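You operate a simulated robot arm through the tools that you are given. There is no shell and no other tool. Be economical: measure what you need, move in short steps, check, and stop when the job is done.

Carry out the task below with a simulated two-armed robot. There is one attempt and no reset: what you move stays moved.

Task
The fridge has gone warm: shut it, stop the alarm and cool it fast at 4 C.
Fine: door shut first; dial on 4; fast cool on till the green lamp lights, then off.

Only the result counts: the job must be done as asked and must still hold three seconds after the hand-in. Knocking over, shifting, dropping, spilling or breaking anything else fails it.

Robot
Two 7-joint arms with fingered hands on one trunk, on a base that drives. Base frame: it is fixed to the floor where the robot stands at the start and does not move with it; the origin is under the middle of the robot, x ahead of it, y to its left, z up. Lengths are in mm, angles in degrees, forces in N, time in s.
The left shoulder is at the start at [114, 152, 969], the right one opposite. With the tool pointing down near the work surface each hand reaches from about 500 to 880 mm from the robot's upright axis, wherever it stands, measured 20 degrees to its own side. Places, roughly: blue fast-cool button [900, 0, 1000]; fridge control strip [800, -100, 1000]; fridge dial [600, -200, 1000]; fridge door [700, 0, 500]; fridge power switch [900, 0, 1000]; red alarm button [800, -100, 1000]. Payload 3.8 kg a hand.
The tool frame of a hand sits at the grasp point between the pads (the TCP): z along the fingers, y along the line on which they close. The tips reach 30 mm beyond it. The gripper opens to 104 mm. The gripper's body begins 35 mm behind the TCP. The gripper is a hand of 5 fingers: y runs from the thumb to the fingers, the wrist lies at [-15, -104, -178] in the tool frame, and closing takes about 1.5 s.
Orientation is that of the tool frame in the base frame, as a unit quaternion [x, y, z, w]. With the fingers straight down and the wrist toward the robot, the tool's x, y and z point along [0, 1, 0], [1, 0, 0] and [0, 0, -1] of the base frame.

Tools
- The arms move only by the tool jog_arm. It takes "left_series", "right_series" or both (then of equal length, played together; a hand with none holds still); each is text: rows parted by semicolons, each of 6 numbers parted by spaces: the shift along the base's x, y, z in mm, then the turn, a rotation vector about the base's x, y, z in degrees. In form: x y z ax ay az; .... A call has 1 to 20 rows; each row shifts and turns the commanded pose from where the row before left it. "left_claw" and "right_claw" are, for a hand that has rows, the opening, from 0 (shut) to 1 (fully open), set as the call begins (left out, the last holds). Each row takes 0.2 s and may step no farther than 50 mm and 8.6 degrees from the row before; otherwise, or with a gripper value out of range, the whole call is refused. Where a pose cannot be reached the arm comes as near as it can. A force on the tool above 40 N (or 10 N above the force at the start of the call, whichever is more), or a blocked arm, ends the call early, and 0.2 s more pass. The fingers move at their own pace (about 72 mm/s each) and stop on an object; they squeeze with about 28 N. The grip force told is the motor's: it shows also when the fingers shut on nothing. Time passes only in rows, and 0.2 s behind the last, so rows that do not move let the fingers close. The reply holds the time, the measured pose of the TCP, the force on the tool along the base axes, the opening and the grip force, in the units named above and with some noise, with the torque about the TCP (base axes, N m) and any sound that the robot's microphone picked up, and new pictures: "views" is both (left out), scene, wrist or none (wrist: the cameras of the hands that moved).
- Cameras (640 x 400 px; columns grow to the right, rows downward): "scene" is now at [258, -20.9, 1147.8]; the picture's right is [-0.24, -0.96, 0.10], its down [-0.33, -0.01, -0.94] and it looks along [0.91, -0.26, -0.32] (base axes); focal length 214 px, centre (320, 200). "left" rides on the left gripper at [-80, -78, -141] in its tool frame; the picture's right is [-0.78, -0.30, 0.56], its down [0.53, -0.78, 0.33] and it looks along [0.33, 0.56, 0.76] (tool axes); focal length 247 px, centre (320, 200). "right" rides on the right gripper at [80, -77, -141] in its tool frame; the picture's right is [-0.78, 0.30, -0.56], its down [-0.53, -0.78, 0.33] and it looks along [-0.34, 0.56, 0.76] (tool axes); focal length 247 px, centre (320, 200).
- move_column(by): slides the trunk up (or, below 0, down) by that many mm; the arms and the scene camera ride with it, the base frame stays. It gives what a move gives, with no picture.
- steer(legs): drives the robot by 1 to 6 legs, each [ahead, left, turn to the left] in mm, mm and degrees, along the robot's own axes; the way and the turn of a leg run together, so that a leg with both is an arc; at most 1500 mm and 180 degrees a leg. The arms and the cameras ride along, it lands a little off, and it stops where it bumps. It gives what a move gives, and a new picture of the scene camera.
- finger_targets(index, middle, ring, little, thumb_bend, thumb_turn, hand): sets how far each is bent, from 0 (flat) to 1 (curled in); at 0.3 the hand is open as for a grip, at 0.7 the pads meet at the TCP. One left out holds its place. A second passes; each finger stops where it meets its share of the squeeze, and holds until it gets a number again. A gripper value or a shape takes the hand back. It gives what a move gives, with no picture; readings hold the bend of each and the force on index, middle, ring, little, thumb and palm. thumb_turn goes from beside the hand (0) to across from the fingers (1), as for a grip.
- hand_shape(shape, hand): the hand has 5 fingers and takes this shape, open, in about a second: jaw (thumb against the fingers, like two jaws); tri (thumb and two fingers); tip (a fingertip pinch); poke (one finger out to press); point (the index stretched); flat (the hand flat); cup (the hand cupped); fist (a fist). The gripper value then closes the fingers along that shape, each until it touches; the sizes above hold for jaw. It gives what a move gives, with no picture.
- pan_tilt(pan, tilt): turns the head with the scene camera to pan (to the left, within 80 degrees either way) and tilt (down, from -29 to 69), counted from straight ahead of the robot. It gives what a move gives, and a new picture of the scene camera.
- point_at(camera, pixels): for up to 12 pixels [column, row] of the newest picture of that camera ("zoom" is the newest enlarged one), the place [x, y, z] in the base frame of the surface seen there, good to about 2 mm, but the place of the scene camera against the robot may be out by one fixed shift of up to 18 mm in any direction. The clock stands still meanwhile.
- enlarge(camera, box): a new picture of the part [left, top, right, bottom] of that camera's present view, enlarged. The clock stands still meanwhile.
- job_done(): hands the job in; it is judged then, once.

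Go step by step. Measure first, check grasps and placings, and put right what went wrong. The budget is 80 turns and 260 pictures, counting those below and the enlarged ones. Unless the task says otherwise, let go and move clear before handing in, and close with one line.

The tools are called by a JSON object that holds its "api" and its "payload". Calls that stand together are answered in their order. jog_arm: Moves the arms, as the interface text tells. Its arguments: {"type":"object","properties":{"left_series":{"type":"string"},"left_claw":{"type":"number"},"right_series":{"type":"string"},"right_claw":{"type":"number"},"views":{"type":"string","enum":["both","scene","wrist","none"]}},"required":[]} The other tools are called the same way: move_column (by) slides the trunk up or down; hand_shape (shape, hand) gives the hand a shape; finger_targets (index, middle, ring, little, thumb_bend, thumb_turn, hand) moves the fingers one by one; steer (legs) drives the base; pan_tilt (pan, tilt) turns the head that bears the scene camera; point_at (camera, pixels) gives the place of the surface under pixels of a picture; enlarge (camera, box) takes an enlarged picture of a part of a camera's view; job_done () hands the job in.

At the start:

```text
time_s: 0.0
left_tcp_pos: [561.3, 189.8, 1176.9]
left_tcp_rot: [0.707, 0.707, -0.001, -0.001]
left_ft_force: [-0.1, 0.1, -0.3]
left_ft_torque: [0.01, 0.04, -0.03]
left_finger_gap: 103.8
left_grasp_force: 0.2
left_shape: jaw
left_bend: [0.3, 0.3, 0.3, 0.3, 0.3, 0.98]
left_finger forces: [0.0, 0.0, 0.0, 0.0, 0.1, 0.0]
right_tcp_pos: [415.1, -272.7, 1177.8]
right_tcp_rot: [0.707, 0.707, 0.001, -0.001]
right_ft_force: [-0.5, -0.4, 1.0]
right_ft_torque: [0.0, 0.0, 0.0]
right_finger_gap: 103.7
right_grasp_force: 0.1
right_shape: jaw
right_bend: [0.3, 0.3, 0.3, 0.3, 0.3, 0.98]
right_finger forces: [0.0, 0.0, 0.0, 0.0, 0.1, 0.0]
trunk travel left (down, up): [-75.0, 381.0]
robot x, y, heading: [1.3, 2.4, -0.0]
head pan, tilt: [-15.2, -2.5]
```

scene: 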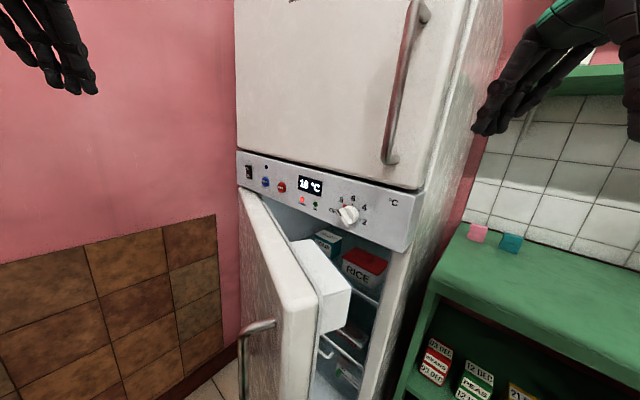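
right: 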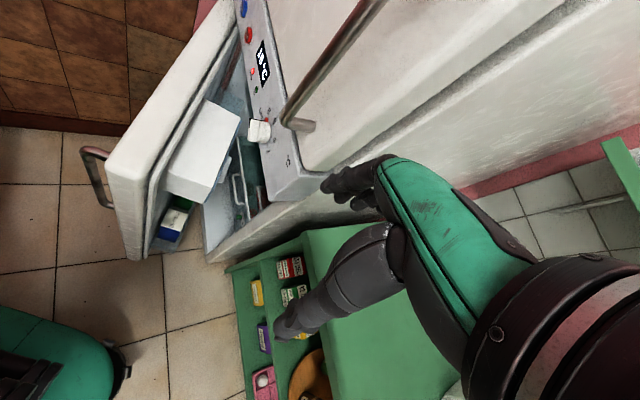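
left: 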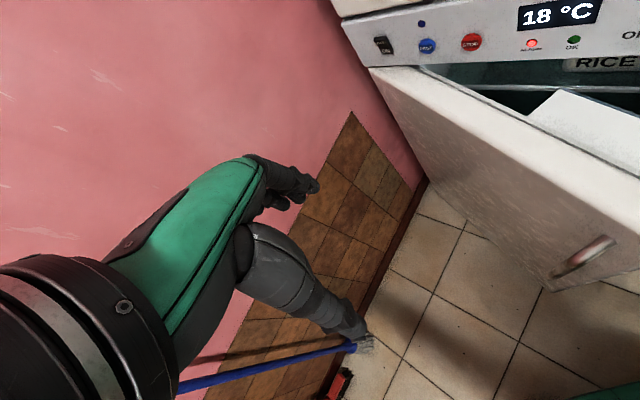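

The scene shows the fridge door open (hinged at left, edge near 300,320), with the control strip at (240-410, 150-240). I'll enlarge and measure these first.

{"api": "enlarge", "payload": {"camera": "scene", "box": [230, 140, 430, 265]}}

{"api": "point_at", "payload": {"camera": "scene", "pixels": [[248, 172], [266, 182], [282, 187], [348, 215], [415, 200], [240, 195], [315, 300], [258, 330], [380, 270], [345, 290], [300, 245], [410, 240]]}}

{"api": "pan_tilt", "payload": {"pan": -15, "tilt": 35}}

```text
3.20 times, centred on (330, 202) of scene
```

zoom: 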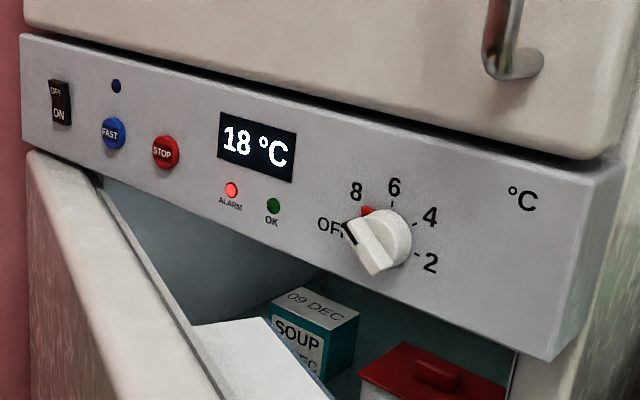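

```text
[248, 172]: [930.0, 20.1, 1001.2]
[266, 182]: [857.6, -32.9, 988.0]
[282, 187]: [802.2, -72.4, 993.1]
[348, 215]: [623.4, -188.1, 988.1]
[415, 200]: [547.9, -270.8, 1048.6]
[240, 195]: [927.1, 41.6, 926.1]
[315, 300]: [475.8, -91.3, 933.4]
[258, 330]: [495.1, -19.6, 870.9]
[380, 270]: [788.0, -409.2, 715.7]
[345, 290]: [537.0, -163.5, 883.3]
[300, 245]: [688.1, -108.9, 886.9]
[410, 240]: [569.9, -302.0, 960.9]
```

```text
time_s: 1.0
left_tcp_pos: [561.0, 189.0, 1178.8]
left_tcp_rot: [0.707, 0.707, 0.0, 0.0]
left_ft_force: [-0.2, 0.1, 0.3]
left_ft_torque: [0.01, 0.0, -0.02]
left_finger_gap: 103.7
left_grasp_force: 0.0
left_shape: jaw
left_bend: [0.3, 0.3, 0.3, 0.3, 0.3, 0.98]
left_finger forces: [0.0, 0.0, 0.0, 0.0, 0.0, 0.0]
right_tcp_pos: [415.6, -273.0, 1178.7]
right_tcp_rot: [0.707, 0.707, 0.001, 0.001]
right_ft_force: [0.5, 0.7, -0.3]
right_ft_torque: [0.02, 0.0, -0.01]
right_finger_gap: 103.6
right_grasp_force: 0.1
right_shape: jaw
right_bend: [0.3, 0.3, 0.3, 0.3, 0.3, 0.98]
right_finger forces: [0.0, 0.0, 0.0, 0.0, 0.1, 0.1]
trunk travel left (down, up): [-75.0, 381.0]
robot x, y, heading: [2.6, -2.5, -0.3]
head pan, tilt: [-15.0, 35.0]
```

scene: 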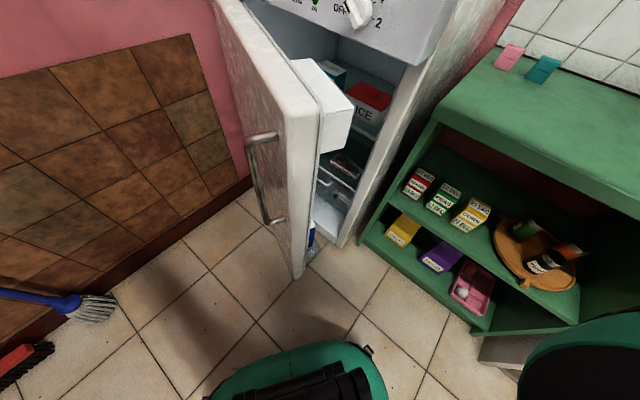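

The door stands partly open with its handle at (265,180); before pushing I'll check whether anything inside would block it, and measure door and wall.

{"api": "enlarge", "payload": {"camera": "scene", "box": [210, 20, 450, 280]}}

{"api": "point_at", "payload": {"camera": "scene", "pixels": [[250, 145], [258, 180], [268, 222], [310, 105], [300, 200], [295, 275], [230, 40], [345, 110], [200, 120], [350, 240], [330, 180], [370, 225]]}}

```text
1.54 times, centred on (330, 150) of scene
```

zoom: 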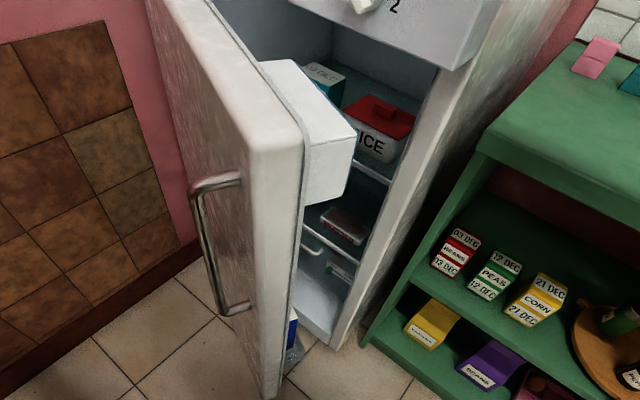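

```text
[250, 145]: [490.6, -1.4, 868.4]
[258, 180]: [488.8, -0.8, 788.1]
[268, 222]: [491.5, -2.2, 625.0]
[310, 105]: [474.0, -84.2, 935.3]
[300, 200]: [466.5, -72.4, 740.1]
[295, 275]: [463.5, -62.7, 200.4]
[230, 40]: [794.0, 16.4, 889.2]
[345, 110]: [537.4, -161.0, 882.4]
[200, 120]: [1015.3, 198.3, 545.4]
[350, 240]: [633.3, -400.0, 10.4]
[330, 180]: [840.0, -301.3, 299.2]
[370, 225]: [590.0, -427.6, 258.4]
```

The handle is at about (490,0,625–870) and the door bin protrudes to (537,-161). I'll check the interior contents' depth and the wall, and look closer at the dial.

{"api": "point_at", "payload": {"camera": "zoom", "pixels": [[370, 150], [360, 110], [405, 130], [325, 72], [330, 90], [343, 225], [370, 180], [350, 170], [340, 270], [290, 70], [50, 150], [325, 200]]}}

{"api": "pan_tilt", "payload": {"pan": -20, "tilt": 12}}

{"api": "enlarge", "payload": {"camera": "right", "box": [180, 0, 330, 220]}}

```text
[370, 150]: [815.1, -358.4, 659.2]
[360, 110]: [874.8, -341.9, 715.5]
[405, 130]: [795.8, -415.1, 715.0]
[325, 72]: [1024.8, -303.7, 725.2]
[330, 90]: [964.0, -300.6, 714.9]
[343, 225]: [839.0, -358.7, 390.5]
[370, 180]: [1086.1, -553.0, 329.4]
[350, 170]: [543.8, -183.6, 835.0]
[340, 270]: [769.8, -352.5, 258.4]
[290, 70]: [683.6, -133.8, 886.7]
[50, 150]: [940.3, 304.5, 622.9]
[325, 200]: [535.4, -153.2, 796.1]
```

```text
time_s: 1.9
left_tcp_pos: [563.2, 189.8, 1178.5]
left_tcp_rot: [0.707, 0.707, -0.001, -0.001]
left_ft_force: [-0.1, 0.1, 0.8]
left_ft_torque: [0.03, 0.0, 0.01]
left_finger_gap: 103.9
left_grasp_force: 0.1
left_shape: jaw
left_bend: [0.3, 0.3, 0.3, 0.3, 0.3, 0.98]
left_finger forces: [0.0, 0.1, 0.0, 0.0, 0.0, 0.0]
right_tcp_pos: [415.4, -273.1, 1178.0]
right_tcp_rot: [0.707, 0.707, -0.001, 0.0]
right_ft_force: [0.2, 0.4, -0.4]
right_ft_torque: [0.03, 0.0, 0.0]
right_finger_gap: 103.6
right_grasp_force: 0.1
right_shape: jaw
right_bend: [0.3, 0.3, 0.3, 0.3, 0.3, 0.98]
right_finger forces: [0.0, 0.0, 0.0, 0.1, 0.0, 0.1]
trunk travel left (down, up): [-75.0, 381.0]
robot x, y, heading: [1.8, -1.0, -0.2]
head pan, tilt: [-20.0, 12.0]
```

scene: 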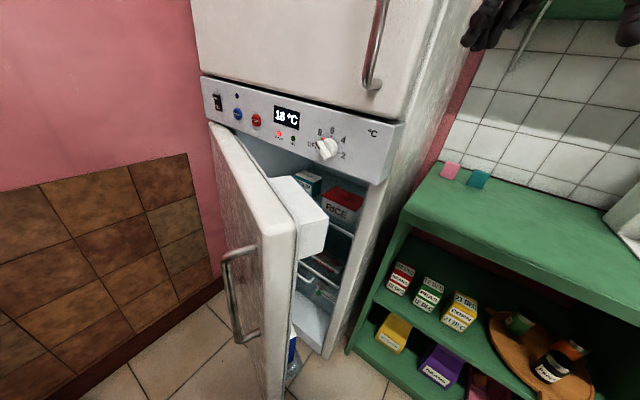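

```text
1.82 times, centred on (255, 110) of right
```

zoom: 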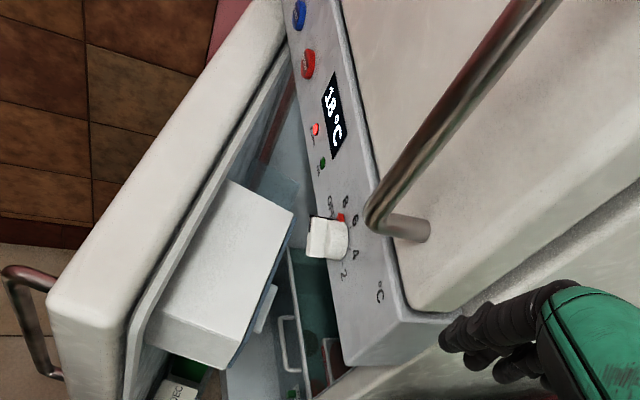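

Rice and drawers sit ~250 mm inside the face, so nothing blocks the door. Let me zoom on the dial for its pointer.

{"api": "enlarge", "payload": {"camera": "scene", "box": [290, 115, 370, 165]}}

{"api": "enlarge", "payload": {"camera": "right", "box": [235, 90, 305, 150]}}

{"api": "enlarge", "payload": {"camera": "left", "box": [340, 0, 640, 80]}}

```text
8.00 times, centred on (330, 140) of scene
```

zoom: 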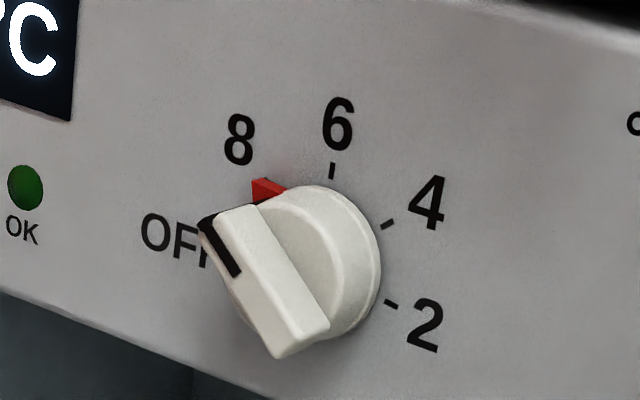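

```text
6.67 times, centred on (270, 120) of right
```

zoom: 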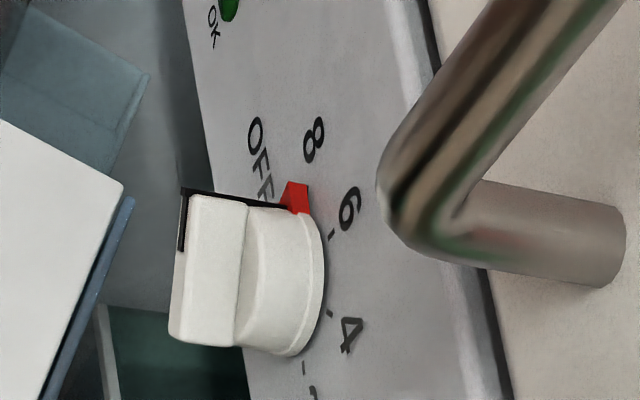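

```text
2.13 times, centred on (490, 40) of left
```

zoom: 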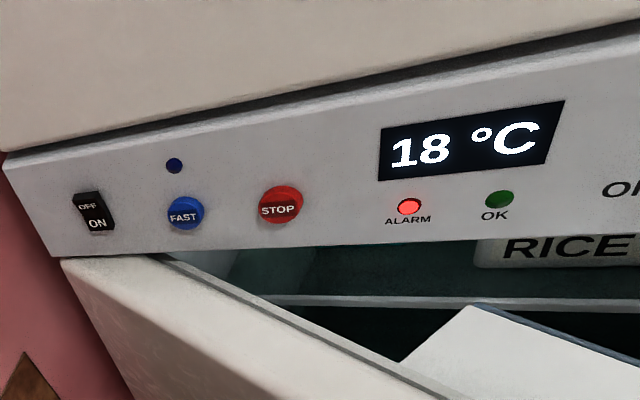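

The dial pointer (black line with red tip) stands near 8. Now I'll measure the door's outer face and handle in the present view.

{"api": "point_at", "payload": {"camera": "scene", "pixels": [[225, 180], [240, 215], [255, 290], [272, 300], [235, 260], [228, 255], [238, 335], [215, 130], [275, 250], [372, 80], [380, 30], [400, 110]]}}

{"api": "hand_shape", "payload": {"hand": "left", "shape": "fist"}}

```text
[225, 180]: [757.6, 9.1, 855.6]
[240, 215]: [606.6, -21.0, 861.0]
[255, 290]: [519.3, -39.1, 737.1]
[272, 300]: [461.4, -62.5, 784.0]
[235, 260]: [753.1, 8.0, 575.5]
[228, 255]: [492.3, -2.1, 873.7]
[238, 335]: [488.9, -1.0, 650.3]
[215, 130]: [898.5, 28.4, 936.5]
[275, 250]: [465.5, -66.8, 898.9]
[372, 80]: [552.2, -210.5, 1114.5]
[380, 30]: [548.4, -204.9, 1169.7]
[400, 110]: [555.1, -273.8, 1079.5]
```

```text
time_s: 2.8
left_tcp_pos: [561.2, 189.6, 1177.6]
left_tcp_rot: [0.708, 0.706, -0.001, -0.001]
left_ft_force: [0.0, -0.7, -0.1]
left_ft_torque: [0.01, 0.03, -0.03]
left_finger_gap: 0.0
left_grasp_force: 0.1
left_shape: fist
left_bend: [1.0, 1.0, 1.0, 1.0, 0.86, 0.85]
left_finger forces: [0.0, 0.1, 0.1, 0.0, 0.0, 0.1]
right_tcp_pos: [414.9, -274.1, 1178.8]
right_tcp_rot: [0.707, 0.707, 0.0, 0.0]
right_ft_force: [0.7, -0.6, -0.4]
right_ft_torque: [0.0, 0.02, 0.0]
right_finger_gap: 103.5
right_grasp_force: 0.1
right_shape: jaw
right_bend: [0.3, 0.3, 0.3, 0.3, 0.3, 0.98]
right_finger forces: [0.1, 0.0, 0.1, 0.2, 0.0, 0.0]
trunk travel left (down, up): [-75.0, 381.0]
robot x, y, heading: [3.5, 1.1, -0.1]
head pan, tilt: [-20.0, 12.0]
```

The door's outer face runs from (898,28) to (519,-39), about 26° open. I'll bring the left fist down in front of it, knuckles turned to the push direction.

{"api": "jog_arm", "payload": {"left_series": "2.4 -8 -40 0 0 -5.27;2.4 -8 -40 0 0 -5.27;2.4 -8 -40 0 0 -5.27;2.4 -8 -40 0 0 -5.27;2.4 -8 -40 0 0 -5.27;2.4 -8 -40 0 0 -5.27;2.4 -8 -40 0 0 -5.27;2.4 -8 -40 0 0 -5.27;2.4 -8 -40 0 0 -5.27;2.4 -8 -40 0 0 -5.27", "views": "both"}}

```text
time_s: 5.0
left_tcp_pos: [588.6, 109.8, 779.0]
left_tcp_rot: [0.948, 0.319, 0.0, 0.0]
left_ft_force: [0.5, 0.0, -0.1]
left_ft_torque: [0.05, 0.05, -0.01]
left_finger_gap: 0.0
left_grasp_force: 0.1
left_shape: fist
left_bend: [1.0, 1.0, 1.0, 1.0, 0.86, 0.85]
left_finger forces: [0.1, 0.0, 0.1, 0.0, 0.0, 0.1]
right_tcp_pos: [417.2, -272.7, 1177.9]
right_tcp_rot: [0.707, 0.708, -0.001, 0.0]
right_ft_force: [0.0, 0.8, 0.4]
right_ft_torque: [-0.01, -0.01, 0.01]
right_finger_gap: 103.7
right_grasp_force: 0.0
right_shape: jaw
right_bend: [0.3, 0.3, 0.3, 0.3, 0.3, 0.98]
right_finger forces: [0.0, 0.0, 0.0, 0.1, 0.1, 0.0]
trunk travel left (down, up): [-75.0, 381.0]
robot x, y, heading: [1.3, -0.4, -0.0]
head pan, tilt: [-20.0, 12.0]
```

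scene: 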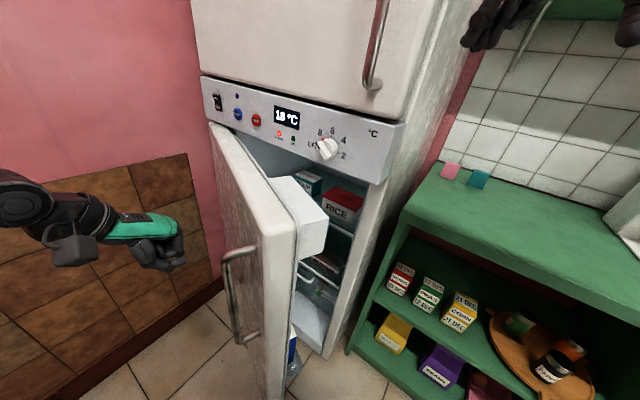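
left: 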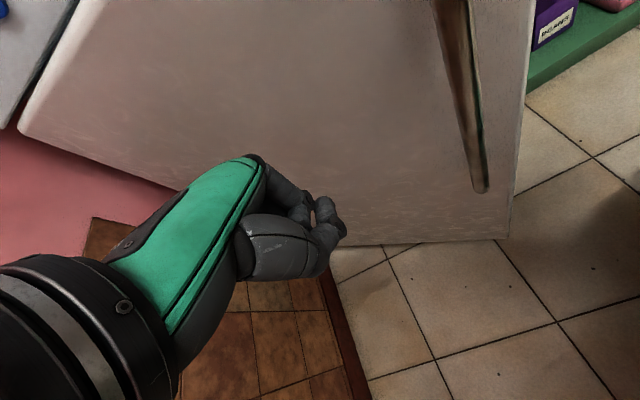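

The fist is in front of the door, clear of the handle. Pushing along the face's inward normal.

{"api": "jog_arm", "payload": {"left_series": "12 -16 0 0 0 0;12 -16 0 0 0 0;12 -16 0 0 0 0;12 -16 0 0 0 0;12 -16 0 0 0 0;9 -12 0 0 0 0;9 -12 0 0 0 0;9 -12 0 0 0 0;9 -12 0 0 0 0;9 -12 0 0 0 0", "views": "scene"}}

```text
time_s: 7.2
left_tcp_pos: [690.7, -31.7, 778.1]
left_tcp_rot: [0.947, 0.32, 0.001, 0.001]
left_ft_force: [0.0, -0.8, -1.0]
left_ft_torque: [-0.01, -0.04, -0.01]
left_finger_gap: 0.0
left_grasp_force: 0.0
left_shape: fist
left_bend: [1.0, 1.0, 1.0, 1.0, 0.86, 0.85]
left_finger forces: [0.1, 0.0, 0.0, 0.0, 0.0, 0.1]
right_tcp_pos: [415.2, -274.2, 1178.5]
right_tcp_rot: [0.708, 0.706, -0.001, 0.0]
right_ft_force: [0.5, -1.0, -0.1]
right_ft_torque: [-0.02, -0.01, 0.03]
right_finger_gap: 103.9
right_grasp_force: 0.1
right_shape: jaw
right_bend: [0.3, 0.3, 0.3, 0.3, 0.3, 0.98]
right_finger forces: [0.0, 0.0, 0.0, 0.1, 0.0, 0.1]
trunk travel left (down, up): [-75.0, 381.0]
robot x, y, heading: [1.4, -0.2, -0.0]
head pan, tilt: [-20.0, 12.0]
```

scene: 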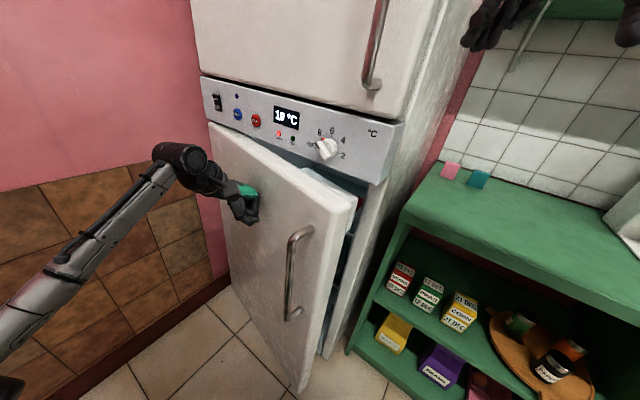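

The door is moving freely (force ~1 N), about 12° left. Continue pushing.

{"api": "jog_arm", "payload": {"left_series": "7 -13 0 0 0 0;7 -13 0 0 0 0;7 -13 0 0 0 0;5 -9 0 0 0 0;5 -9 0 0 0 0;5 -9 0 0 0 0;5 -9 0 0 0 0;4 -7 0 0 0 0;4 -7 0 0 0 0", "views": "scene"}}

```text
time_s: 8.8
left_tcp_pos: [725.7, -91.9, 777.7]
left_tcp_rot: [0.946, 0.324, -0.004, -0.006]
left_ft_force: [-22.3, 19.1, 5.1]
left_ft_torque: [-1.28, -1.56, 0.02]
left_finger_gap: 0.2
left_grasp_force: 0.2
left_shape: fist
left_bend: [1.0, 1.0, 1.0, 1.0, 0.86, 0.85]
left_finger forces: [0.1, 28.8, 0.0, 0.0, 0.0, 0.1]
right_tcp_pos: [413.1, -268.6, 1179.4]
right_tcp_rot: [0.705, 0.709, 0.0, 0.001]
right_ft_force: [0.0, 0.0, 0.6]
right_ft_torque: [0.03, 0.02, 0.01]
right_finger_gap: 103.6
right_grasp_force: 0.1
right_shape: jaw
right_bend: [0.3, 0.3, 0.3, 0.3, 0.3, 0.98]
right_finger forces: [0.0, 0.0, 0.0, 0.0, 0.0, 0.1]
trunk travel left (down, up): [-75.0, 381.0]
robot x, y, heading: [-3.0, -2.8, 0.5]
head pan, tilt: [-20.0, 12.0]
stopped in row 7 (left hand): the force on the tool passed its limit at 51 N (the readings are from after the stop); the commanded pose is now the measured one
```

scene: 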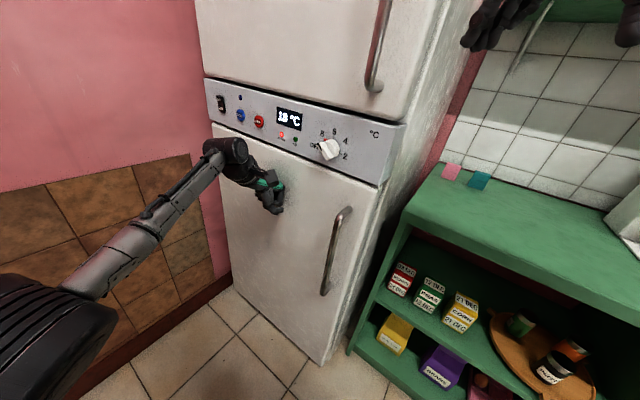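

The door now appears flush and the force jumped to 51 N: it's shut. I'll back off and check the seam.

{"api": "jog_arm", "payload": {"left_series": "-12 16 0 0 0 0;-24 32 0 0 0 0;-24 32 0 0 0 0;-24 32 0 0 0 0;-24 32 0 0 0 0", "views": "scene"}}

{"api": "enlarge", "payload": {"camera": "scene", "box": [190, 70, 420, 370]}}

{"api": "enlarge", "payload": {"camera": "scene", "box": [200, 75, 420, 195]}}

{"api": "point_at", "payload": {"camera": "zoom", "pixels": [[53, 80], [115, 118], [175, 140], [378, 216], [270, 60], [540, 230], [500, 330], [100, 170], [370, 180], [365, 290], [420, 240], [420, 170]]}}

```text
time_s: 9.9
left_tcp_pos: [621.7, 48.4, 773.7]
left_tcp_rot: [0.947, 0.322, -0.004, -0.005]
left_ft_force: [0.2, 0.3, 0.2]
left_ft_torque: [0.0, -0.02, -0.02]
left_finger_gap: 0.1
left_grasp_force: 0.0
left_shape: fist
left_bend: [1.0, 1.0, 1.0, 1.0, 0.86, 0.85]
left_finger forces: [0.0, 0.0, 0.0, 0.0, 0.1, 0.0]
right_tcp_pos: [414.6, -269.8, 1179.2]
right_tcp_rot: [0.706, 0.708, -0.001, 0.001]
right_ft_force: [-0.8, 0.4, -0.6]
right_ft_torque: [-0.01, 0.04, 0.0]
right_finger_gap: 103.6
right_grasp_force: 0.1
right_shape: jaw
right_bend: [0.3, 0.3, 0.3, 0.3, 0.3, 0.98]
right_finger forces: [0.0, 0.1, 0.0, 0.0, 0.0, 0.0]
trunk travel left (down, up): [-75.0, 381.0]
robot x, y, heading: [-3.9, -0.1, 0.2]
head pan, tilt: [-20.0, 12.0]
```

scene: 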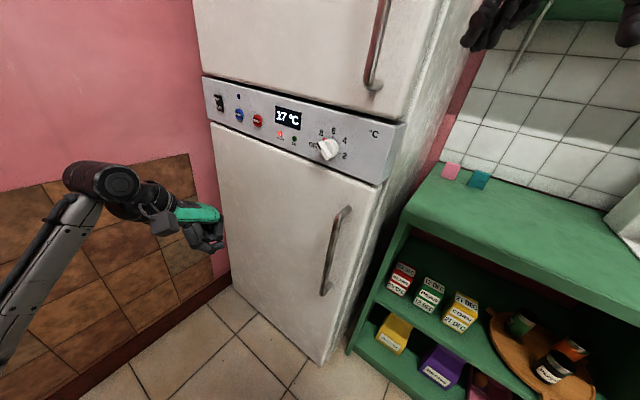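

```text
1.33 times, centred on (305, 220) of scene
```

zoom: 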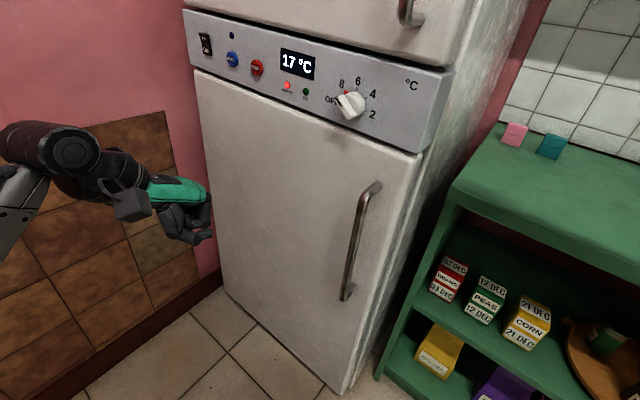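

```text
2.91 times, centred on (310, 135) of scene
```

zoom: 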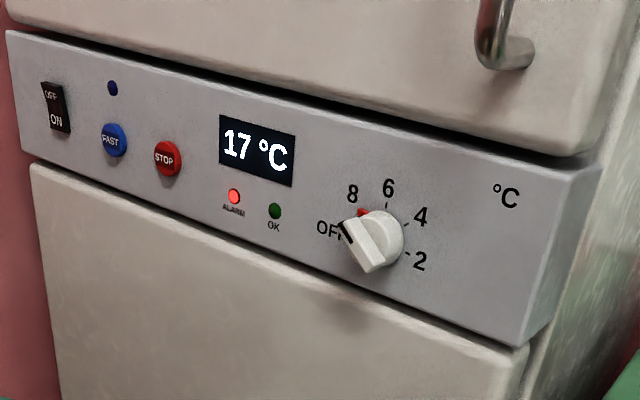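

```text
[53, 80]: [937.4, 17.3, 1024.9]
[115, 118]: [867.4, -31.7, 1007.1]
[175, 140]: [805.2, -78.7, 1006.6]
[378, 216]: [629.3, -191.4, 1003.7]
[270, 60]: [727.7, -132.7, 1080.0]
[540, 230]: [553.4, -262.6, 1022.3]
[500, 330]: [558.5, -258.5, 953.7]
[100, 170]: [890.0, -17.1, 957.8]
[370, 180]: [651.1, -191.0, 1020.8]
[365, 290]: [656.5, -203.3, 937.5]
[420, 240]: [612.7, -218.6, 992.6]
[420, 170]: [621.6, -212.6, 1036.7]
```

The door is flush and the display fell to 17 °C. Before repositioning the base to face the strip, I'll look at the free floor to the left.

{"api": "pan_tilt", "payload": {"pan": 35, "tilt": 45}}

{"api": "point_at", "payload": {"camera": "scene", "pixels": [[100, 100], [300, 60], [200, 200], [320, 150], [400, 200], [500, 200], [560, 100], [450, 100], [250, 120], [300, 250], [150, 250], [400, 300]]}}

```text
time_s: 11.2
left_tcp_pos: [622.3, 46.8, 773.3]
left_tcp_rot: [0.947, 0.322, -0.004, -0.005]
left_ft_force: [-1.1, 0.4, 0.4]
left_ft_torque: [0.02, 0.01, 0.0]
left_finger_gap: 0.0
left_grasp_force: 0.0
left_shape: fist
left_bend: [1.0, 1.0, 1.0, 1.0, 0.86, 0.85]
left_finger forces: [0.0, 0.0, 0.1, 0.0, 0.0, 0.0]
right_tcp_pos: [416.0, -270.9, 1177.9]
right_tcp_rot: [0.706, 0.708, 0.001, -0.001]
right_ft_force: [0.2, 0.7, 0.1]
right_ft_torque: [0.0, -0.02, -0.03]
right_finger_gap: 103.6
right_grasp_force: 0.2
right_shape: jaw
right_bend: [0.3, 0.3, 0.3, 0.3, 0.3, 0.98]
right_finger forces: [0.1, 0.1, 0.0, 0.1, 0.0, 0.0]
trunk travel left (down, up): [-75.0, 381.0]
robot x, y, heading: [-0.7, -2.7, 0.6]
head pan, tilt: [35.0, 45.0]
```

scene: 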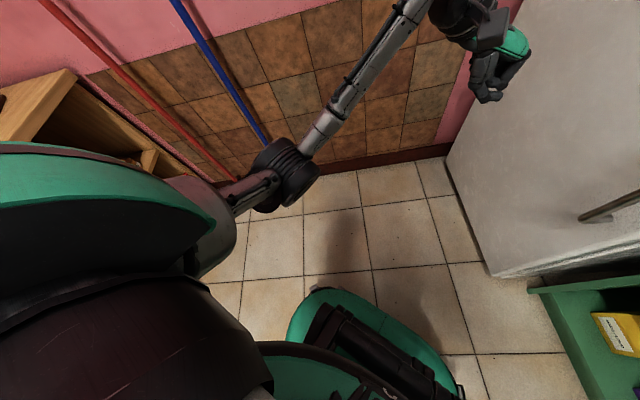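

```text
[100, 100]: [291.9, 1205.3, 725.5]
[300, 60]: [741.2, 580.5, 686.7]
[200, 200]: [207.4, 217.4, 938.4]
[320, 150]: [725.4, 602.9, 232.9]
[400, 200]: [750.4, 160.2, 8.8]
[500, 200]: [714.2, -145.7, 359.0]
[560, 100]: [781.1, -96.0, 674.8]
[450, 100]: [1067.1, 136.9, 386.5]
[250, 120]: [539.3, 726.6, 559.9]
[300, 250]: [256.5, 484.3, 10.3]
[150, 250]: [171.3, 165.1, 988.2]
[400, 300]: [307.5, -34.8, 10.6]
```

The floor left of the robot is free; brooms lean at about (540,727). I'll pull in the left hand and re-stand at about (150,200), heading −30°, to face the strip.

{"api": "jog_arm", "payload": {"left_series": "-25 5 40 0 0 0;-25 5 40 0 0 0;-25 5 40 0 0 0;-25 5 40 0 0 0;-25 5 40 0 0 0;-25 5 40 0 0 0", "views": "none"}}

{"api": "steer", "payload": {"legs": [[150, 200, 0], [0, 0, -30]]}}

{"api": "pan_tilt", "payload": {"pan": -12, "tilt": 15}}

```text
time_s: 12.6
left_tcp_pos: [469.7, 79.8, 1014.4]
left_tcp_rot: [0.946, 0.323, -0.004, -0.005]
left_ft_force: [0.2, 0.0, 0.2]
left_ft_torque: [0.02, -0.01, -0.02]
left_finger_gap: 0.1
left_grasp_force: 0.1
left_shape: fist
left_bend: [1.0, 1.0, 1.0, 1.0, 0.86, 0.85]
left_finger forces: [0.0, 0.0, 0.0, 0.0, 0.0, 0.1]
right_tcp_pos: [414.0, -271.7, 1178.8]
right_tcp_rot: [0.706, 0.708, 0.001, 0.0]
right_ft_force: [-0.3, 0.1, -0.7]
right_ft_torque: [0.0, 0.01, 0.0]
right_finger_gap: 103.7
right_grasp_force: 0.1
right_shape: jaw
right_bend: [0.3, 0.3, 0.3, 0.3, 0.3, 0.98]
right_finger forces: [0.0, 0.0, 0.1, 0.1, 0.0, 0.0]
trunk travel left (down, up): [-75.0, 381.0]
robot x, y, heading: [0.4, 0.8, 0.1]
head pan, tilt: [35.0, 45.0]
```

```text
time_s: 15.9
left_tcp_pos: [597.5, 39.4, 1014.8]
left_tcp_rot: [0.998, 0.069, -0.003, -0.006]
left_ft_force: [0.2, -0.5, 1.2]
left_ft_torque: [0.02, 0.01, -0.01]
left_finger_gap: 0.0
left_grasp_force: 0.0
left_shape: fist
left_bend: [1.0, 1.0, 1.0, 1.0, 0.86, 0.85]
left_finger forces: [0.0, 0.0, 0.0, 0.0, 0.1, 0.0]
right_tcp_pos: [375.3, -236.4, 1178.5]
right_tcp_rot: [0.864, 0.504, 0.001, -0.001]
right_ft_force: [0.1, 0.3, 0.0]
right_ft_torque: [0.04, 0.0, -0.01]
right_finger_gap: 103.6
right_grasp_force: 0.2
right_shape: jaw
right_bend: [0.3, 0.3, 0.3, 0.3, 0.3, 0.98]
right_finger forces: [0.1, 0.0, 0.0, 0.0, 0.0, 0.0]
trunk travel left (down, up): [-75.0, 381.0]
robot x, y, heading: [147.8, 204.4, -29.1]
head pan, tilt: [35.0, 45.0]
```

scene: 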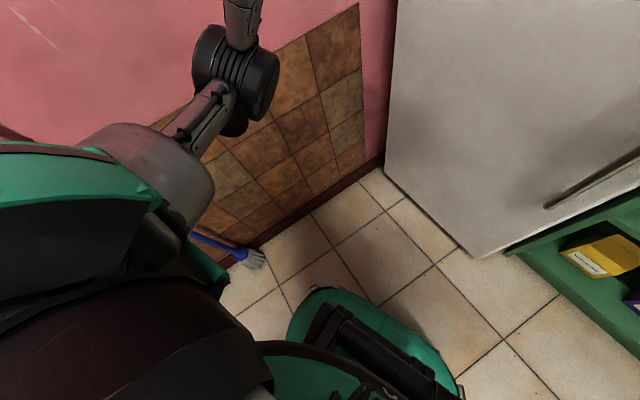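

```text
time_s: 17.0
left_tcp_pos: [598.7, 39.5, 1015.5]
left_tcp_rot: [0.998, 0.069, -0.002, -0.006]
left_ft_force: [-0.7, 0.1, 0.1]
left_ft_torque: [0.02, -0.01, 0.0]
left_finger_gap: 0.0
left_grasp_force: 0.2
left_shape: fist
left_bend: [1.0, 1.0, 1.0, 1.0, 0.86, 0.85]
left_finger forces: [0.0, 0.0, 0.1, 0.0, 0.0, 0.0]
right_tcp_pos: [373.3, -236.6, 1177.6]
right_tcp_rot: [0.864, 0.504, 0.0, 0.0]
right_ft_force: [0.1, 1.2, 0.2]
right_ft_torque: [-0.02, -0.01, 0.0]
right_finger_gap: 103.6
right_grasp_force: 0.1
right_shape: jaw
right_bend: [0.3, 0.3, 0.3, 0.3, 0.3, 0.98]
right_finger forces: [0.0, 0.1, 0.1, 0.0, 0.0, 0.0]
trunk travel left (down, up): [-75.0, 381.0]
robot x, y, heading: [149.4, 205.4, -29.3]
head pan, tilt: [-12.0, 15.0]
```

scene: 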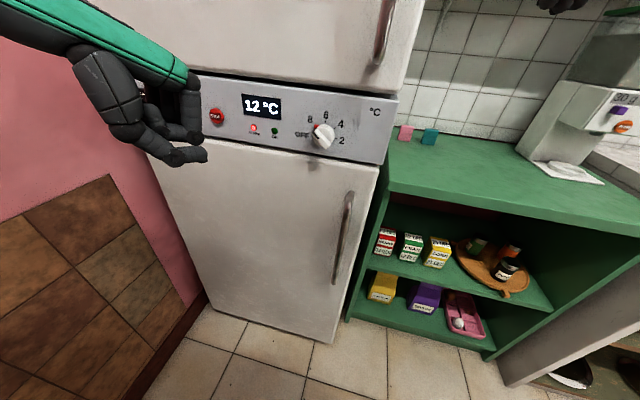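

The display is at 12 °C, alarm lamp still red. I'll measure the dial closely from here.

{"api": "enlarge", "payload": {"camera": "scene", "box": [285, 100, 365, 150]}}

{"api": "point_at", "payload": {"camera": "zoom", "pixels": [[330, 130], [445, 210], [435, 305], [270, 195], [265, 255], [330, 370], [340, 290], [375, 270], [320, 180], [300, 300], [180, 280], [560, 250]]}}

```text
8.00 times, centred on (325, 125) of scene
```

zoom: 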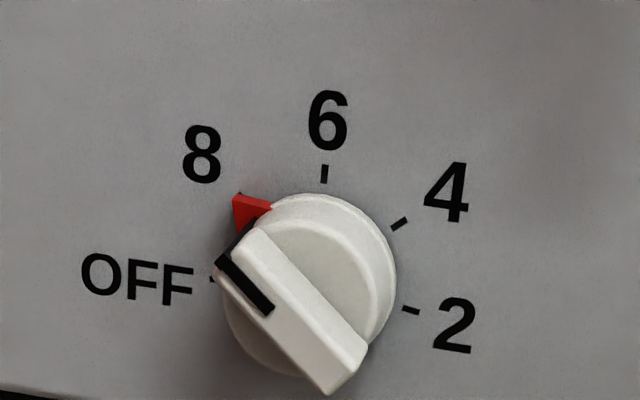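

```text
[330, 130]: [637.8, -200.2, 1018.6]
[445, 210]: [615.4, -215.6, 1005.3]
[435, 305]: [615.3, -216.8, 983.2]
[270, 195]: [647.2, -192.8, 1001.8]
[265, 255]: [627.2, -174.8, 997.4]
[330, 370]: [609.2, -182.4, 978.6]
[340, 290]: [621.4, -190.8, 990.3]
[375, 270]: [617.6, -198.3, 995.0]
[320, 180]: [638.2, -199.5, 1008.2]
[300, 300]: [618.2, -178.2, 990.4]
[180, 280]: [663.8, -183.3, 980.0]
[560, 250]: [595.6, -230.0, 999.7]
```

The dial is a small bar-knob, centre about (636,-201,987), pointer at 8, 4 is ~100° clockwise. First I'll set the left hand to poke and bring it to face the FAST button at a standoff.

{"api": "hand_shape", "payload": {"hand": "left", "shape": "poke"}}

{"api": "jog_arm", "payload": {"left_series": "10.9 5 -1.7 0 0 7;10.9 5 -1.7 0 0 7;10.9 5 -1.7 0 0 7;10.9 5 -1.7 0 0 7;10.9 5 -1.7 -6.62 -4.81 0;10.9 5 -1.7 -6.62 -4.81 0;10.9 5 -1.7 -6.62 -4.81 0;10.9 5 -1.7 -6.62 -4.81 0;10.9 5 -1.7 -6.62 -4.81 0;10.9 5 -1.7 -6.62 -4.81 0;10.9 5 -1.7 -6.62 -4.81 0;10.9 5 -1.7 -6.62 -4.81 0;10.9 5 -1.7 -6.62 -4.81 0;10.9 5 -1.7 -6.62 -4.81 0;10.9 5 -1.7 -6.62 -4.81 0", "views": "both"}}

```text
time_s: 17.9
left_tcp_pos: [597.4, 40.1, 1013.2]
left_tcp_rot: [0.998, 0.069, -0.002, -0.006]
left_ft_force: [0.4, 0.1, 0.0]
left_ft_torque: [-0.02, -0.02, 0.01]
left_finger_gap: 0.0
left_grasp_force: 0.1
left_shape: poke
left_bend: [0.7, 0.7, 0.99, 0.99, 1.0, 0.88]
left_finger forces: [0.0, 0.1, 0.1, 0.0, 0.1, 0.0]
right_tcp_pos: [373.7, -237.0, 1178.8]
right_tcp_rot: [0.864, 0.504, 0.0, 0.0]
right_ft_force: [-0.2, 0.3, 0.1]
right_ft_torque: [-0.03, 0.0, -0.01]
right_finger_gap: 103.7
right_grasp_force: 0.0
right_shape: jaw
right_bend: [0.3, 0.3, 0.3, 0.3, 0.3, 0.98]
right_finger forces: [0.0, 0.1, 0.0, 0.0, 0.0, 0.0]
trunk travel left (down, up): [-75.0, 381.0]
robot x, y, heading: [149.3, 205.0, -29.4]
head pan, tilt: [-12.0, 15.0]
```

```text
time_s: 21.1
left_tcp_pos: [761.0, 114.7, 988.8]
left_tcp_rot: [0.678, 0.218, 0.216, 0.669]
left_ft_force: [-0.3, 0.2, 1.0]
left_ft_torque: [0.01, 0.02, -0.03]
left_finger_gap: 0.4
left_grasp_force: 0.0
left_shape: poke
left_bend: [0.7, 0.7, 0.99, 0.99, 1.0, 0.88]
left_finger forces: [0.0, 0.0, 0.0, 0.0, 0.0, 0.1]
right_tcp_pos: [374.4, -237.4, 1178.0]
right_tcp_rot: [0.864, 0.504, -0.001, 0.0]
right_ft_force: [-0.4, 0.3, 0.3]
right_ft_torque: [-0.01, 0.0, 0.0]
right_finger_gap: 103.8
right_grasp_force: 0.0
right_shape: jaw
right_bend: [0.3, 0.3, 0.3, 0.3, 0.3, 0.98]
right_finger forces: [0.0, 0.0, 0.1, 0.0, 0.0, 0.0]
trunk travel left (down, up): [-75.0, 381.0]
robot x, y, heading: [145.5, 203.8, -29.4]
head pan, tilt: [-12.0, 15.0]
```

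scene: 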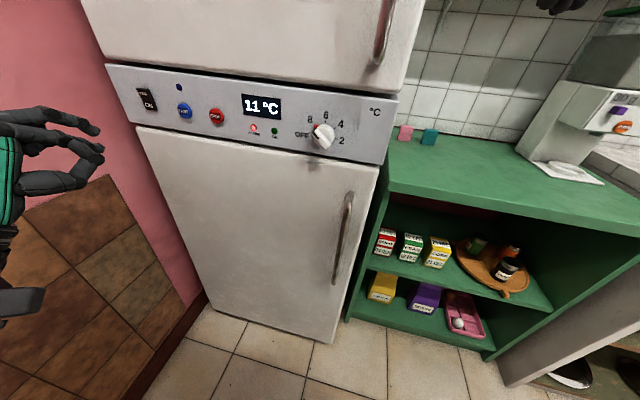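
left: 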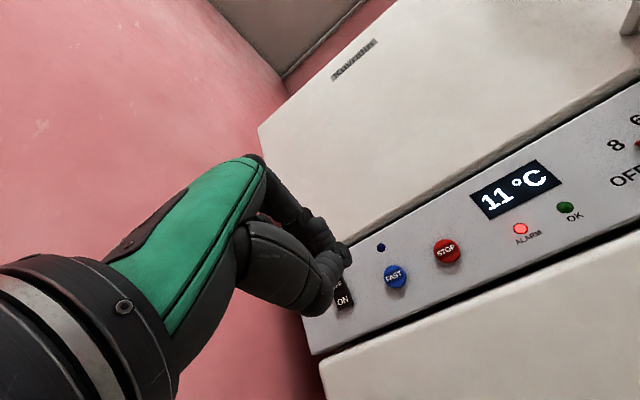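

The left hand faces the strip; the left camera sees FAST (395,276), STOP (447,252). I'll measure through that camera, and zoom on the fingertip.

{"api": "point_at", "payload": {"camera": "left", "pixels": [[395, 276], [447, 252], [345, 298], [425, 295], [520, 230], [638, 143], [346, 250], [330, 280], [565, 207]]}}

{"api": "point_at", "payload": {"camera": "scene", "pixels": [[183, 110], [216, 117], [275, 131], [254, 130], [98, 132], [102, 158]]}}

{"api": "enlarge", "payload": {"camera": "scene", "box": [0, 70, 240, 220]}}

{"api": "enlarge", "payload": {"camera": "left", "box": [220, 150, 480, 350]}}

```text
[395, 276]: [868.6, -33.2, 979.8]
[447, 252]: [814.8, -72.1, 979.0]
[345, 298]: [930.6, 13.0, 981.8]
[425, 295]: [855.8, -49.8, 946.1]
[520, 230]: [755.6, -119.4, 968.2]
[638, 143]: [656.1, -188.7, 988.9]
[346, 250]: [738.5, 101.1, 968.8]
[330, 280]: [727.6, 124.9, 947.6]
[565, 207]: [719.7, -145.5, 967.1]
```

```text
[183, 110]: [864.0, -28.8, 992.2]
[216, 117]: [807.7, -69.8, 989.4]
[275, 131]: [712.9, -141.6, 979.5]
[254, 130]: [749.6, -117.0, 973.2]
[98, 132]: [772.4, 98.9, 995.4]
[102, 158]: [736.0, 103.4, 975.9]
```

```text
2.67 times, centred on (120, 145) of scene
```

zoom: 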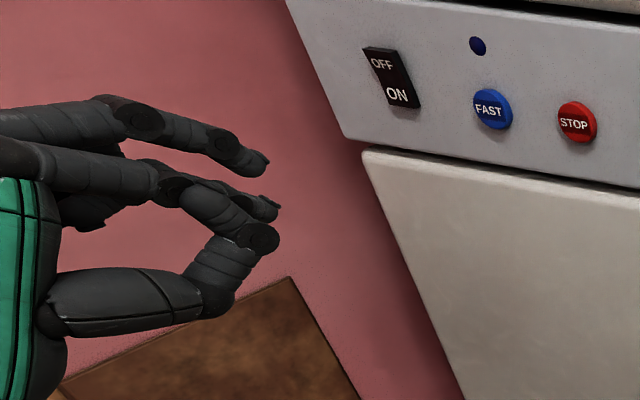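

```text
2.00 times, centred on (350, 250) of left
```

zoom: 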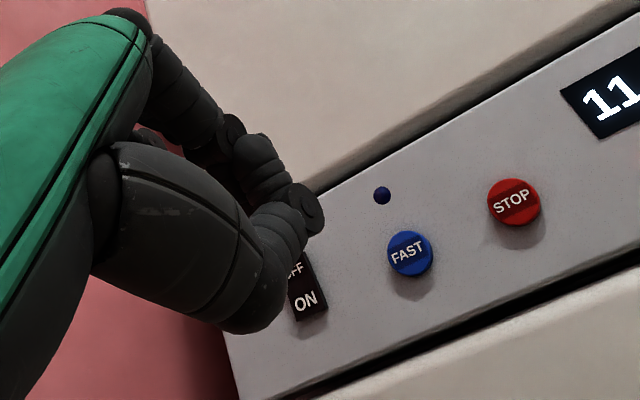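

Left-camera values give the scene shift as about (+6,-3.5,-12), so the dial is at about (642,-205,975). The poke shape isn't a clean finger; I'll use "point" and also shape the right hand.

{"api": "hand_shape", "payload": {"hand": "left", "shape": "point"}}

{"api": "hand_shape", "payload": {"hand": "right", "shape": "tri"}}

{"api": "enlarge", "payload": {"camera": "scene", "box": [0, 70, 240, 220]}}

{"api": "enlarge", "payload": {"camera": "left", "box": [220, 150, 480, 350]}}

```text
time_s: 22.0
left_tcp_pos: [760.0, 114.7, 990.0]
left_tcp_rot: [0.678, 0.218, 0.216, 0.668]
left_ft_force: [-0.1, -0.2, -0.7]
left_ft_torque: [0.01, -0.01, -0.03]
left_finger_gap: 0.1
left_grasp_force: 0.1
left_shape: point
left_bend: [0.2, 1.0, 1.0, 1.0, 0.98, 0.88]
left_finger forces: [0.1, 0.1, 0.0, 0.0, 0.0, 0.0]
right_tcp_pos: [376.0, -237.1, 1179.3]
right_tcp_rot: [0.864, 0.504, -0.001, 0.0]
right_ft_force: [-0.1, 0.2, -0.2]
right_ft_torque: [-0.01, -0.01, 0.0]
right_finger_gap: 103.5
right_grasp_force: 0.1
right_shape: jaw
right_bend: [0.3, 0.3, 0.3, 0.3, 0.3, 0.98]
right_finger forces: [0.1, 0.2, 0.1, 0.1, 0.0, 0.1]
trunk travel left (down, up): [-75.0, 381.0]
robot x, y, heading: [145.8, 204.8, -29.2]
head pan, tilt: [-12.0, 15.0]
```

```text
time_s: 22.9
left_tcp_pos: [761.3, 114.2, 988.8]
left_tcp_rot: [0.678, 0.218, 0.216, 0.668]
left_ft_force: [0.4, 0.1, -0.3]
left_ft_torque: [0.0, -0.02, 0.02]
left_finger_gap: 0.1
left_grasp_force: 0.1
left_shape: point
left_bend: [0.2, 1.0, 1.0, 1.0, 0.98, 0.88]
left_finger forces: [0.1, 0.0, 0.0, 0.0, 0.0, 0.0]
right_tcp_pos: [374.3, -236.4, 1178.1]
right_tcp_rot: [0.864, 0.504, 0.0, 0.0]
right_ft_force: [0.5, -1.2, -0.1]
right_ft_torque: [-0.01, -0.02, -0.02]
right_finger_gap: 103.5
right_grasp_force: 0.2
right_shape: tri
right_bend: [0.3, 0.3, 0.99, 0.99, 0.3, 0.98]
right_finger forces: [0.1, 0.0, 0.0, 0.0, 0.1, 0.0]
trunk travel left (down, up): [-75.0, 381.0]
robot x, y, heading: [146.7, 207.5, -29.4]
head pan, tilt: [-12.0, 15.0]
```

```text
2.67 times, centred on (120, 145) of scene
```

zoom: 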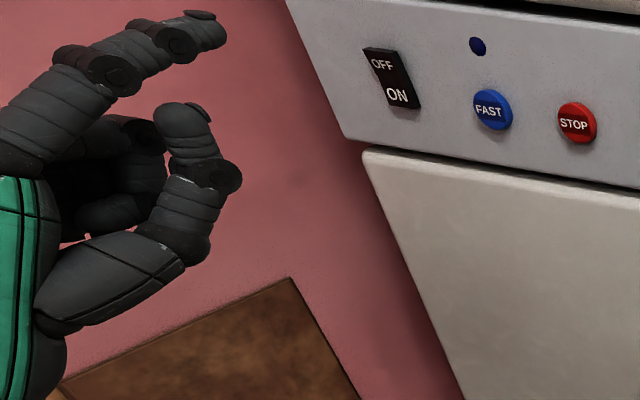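

```text
2.00 times, centred on (350, 250) of left
```

zoom: 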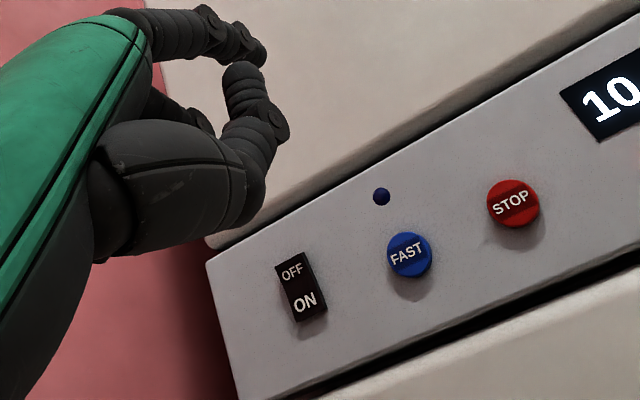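

The index finger is out cleanly, tip at (258,50) in the left zoom. Measure the tip.

{"api": "point_at", "payload": {"camera": "zoom", "pixels": [[258, 55], [262, 45], [250, 40], [255, 60]]}}

{"api": "point_at", "payload": {"camera": "scene", "pixels": [[82, 83], [84, 86], [80, 80]]}}

```text
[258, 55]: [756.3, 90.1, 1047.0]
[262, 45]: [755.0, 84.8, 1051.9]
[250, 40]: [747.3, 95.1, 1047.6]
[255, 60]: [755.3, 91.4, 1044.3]
```

```text
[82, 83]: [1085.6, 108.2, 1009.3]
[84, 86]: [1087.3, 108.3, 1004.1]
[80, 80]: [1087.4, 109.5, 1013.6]
```

The tip sits ~20 ahead, ~14 right, ~62 up of the TCP. I'll bring it ~40 mm in front of the STOP button and check.

{"api": "jog_arm", "payload": {"left_series": "7 -31.7 -18 0 0 0;7 -31.7 -18 0 0 0;7 -31.7 -18 0 0 0;7 -31.7 -18 0 0 0", "views": "both"}}

{"api": "enlarge", "payload": {"camera": "scene", "box": [120, 60, 280, 160]}}

{"api": "enlarge", "payload": {"camera": "left", "box": [240, 120, 440, 260]}}

```text
time_s: 23.9
left_tcp_pos: [790.4, -15.3, 916.0]
left_tcp_rot: [0.678, 0.218, 0.216, 0.668]
left_ft_force: [0.2, -0.3, 0.3]
left_ft_torque: [-0.01, -0.04, 0.01]
left_finger_gap: 0.1
left_grasp_force: 0.0
left_shape: point
left_bend: [0.2, 1.0, 1.0, 1.0, 0.98, 0.88]
left_finger forces: [0.0, 0.0, 0.0, 0.1, 0.1, 0.0]
right_tcp_pos: [375.4, -237.1, 1178.3]
right_tcp_rot: [0.863, 0.505, 0.0, 0.0]
right_ft_force: [-0.1, -0.1, -0.4]
right_ft_torque: [-0.01, 0.02, 0.05]
right_finger_gap: 103.6
right_grasp_force: 0.1
right_shape: tri
right_bend: [0.3, 0.3, 0.99, 0.99, 0.3, 0.98]
right_finger forces: [0.1, 0.0, 0.1, 0.1, 0.0, 0.0]
trunk travel left (down, up): [-75.0, 381.0]
robot x, y, heading: [148.6, 204.9, -29.5]
head pan, tilt: [-12.0, 15.0]
```

scene: 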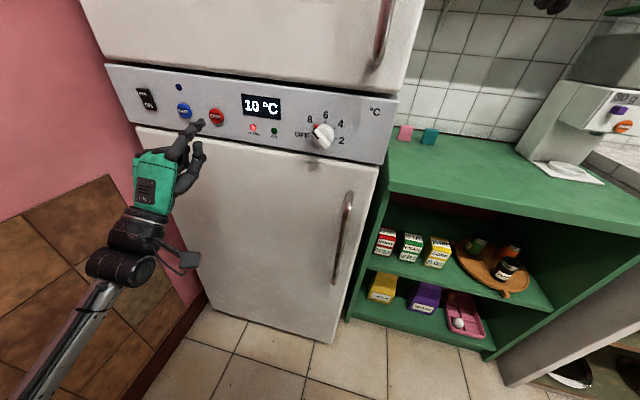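
left: 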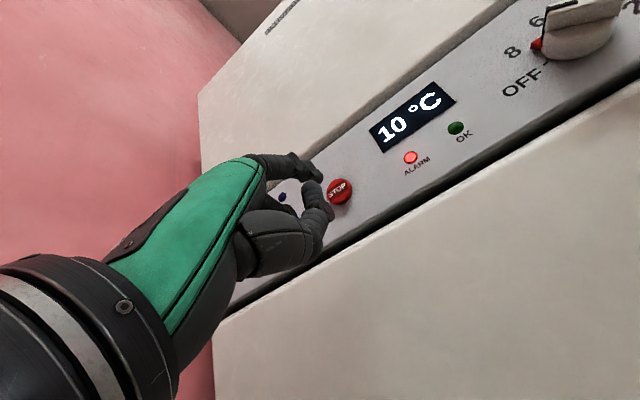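

```text
4.00 times, centred on (200, 110) of scene
```

zoom: 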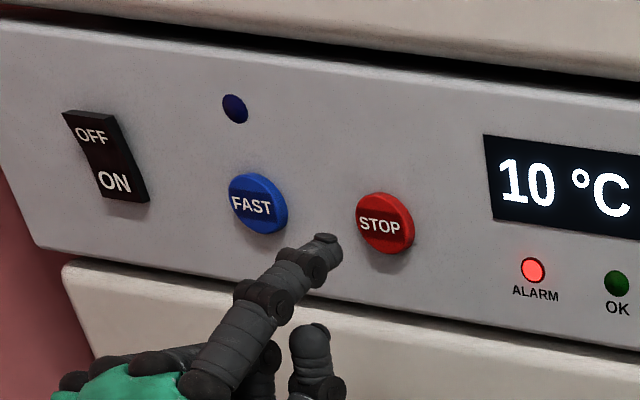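

```text
2.86 times, centred on (340, 190) of left
```

zoom: 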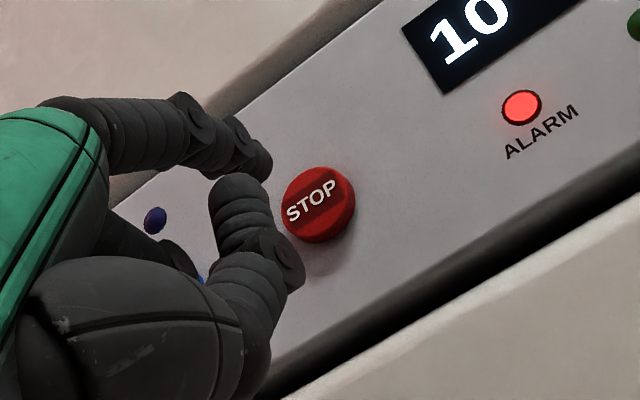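

The tip at about (203,120) in the scene is short and possibly left of STOP (216,117). Measure both in the same cameras.

{"api": "point_at", "payload": {"camera": "scene", "pixels": [[203, 120], [202, 123], [204, 119], [216, 115]]}}

{"api": "point_at", "payload": {"camera": "zoom", "pixels": [[266, 160], [262, 170], [266, 150], [318, 200]]}}

```text
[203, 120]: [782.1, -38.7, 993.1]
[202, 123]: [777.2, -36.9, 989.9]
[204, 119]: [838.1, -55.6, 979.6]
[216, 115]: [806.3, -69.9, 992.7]
```

```text
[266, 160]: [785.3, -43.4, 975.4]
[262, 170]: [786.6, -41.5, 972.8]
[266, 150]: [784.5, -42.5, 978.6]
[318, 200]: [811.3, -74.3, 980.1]
```

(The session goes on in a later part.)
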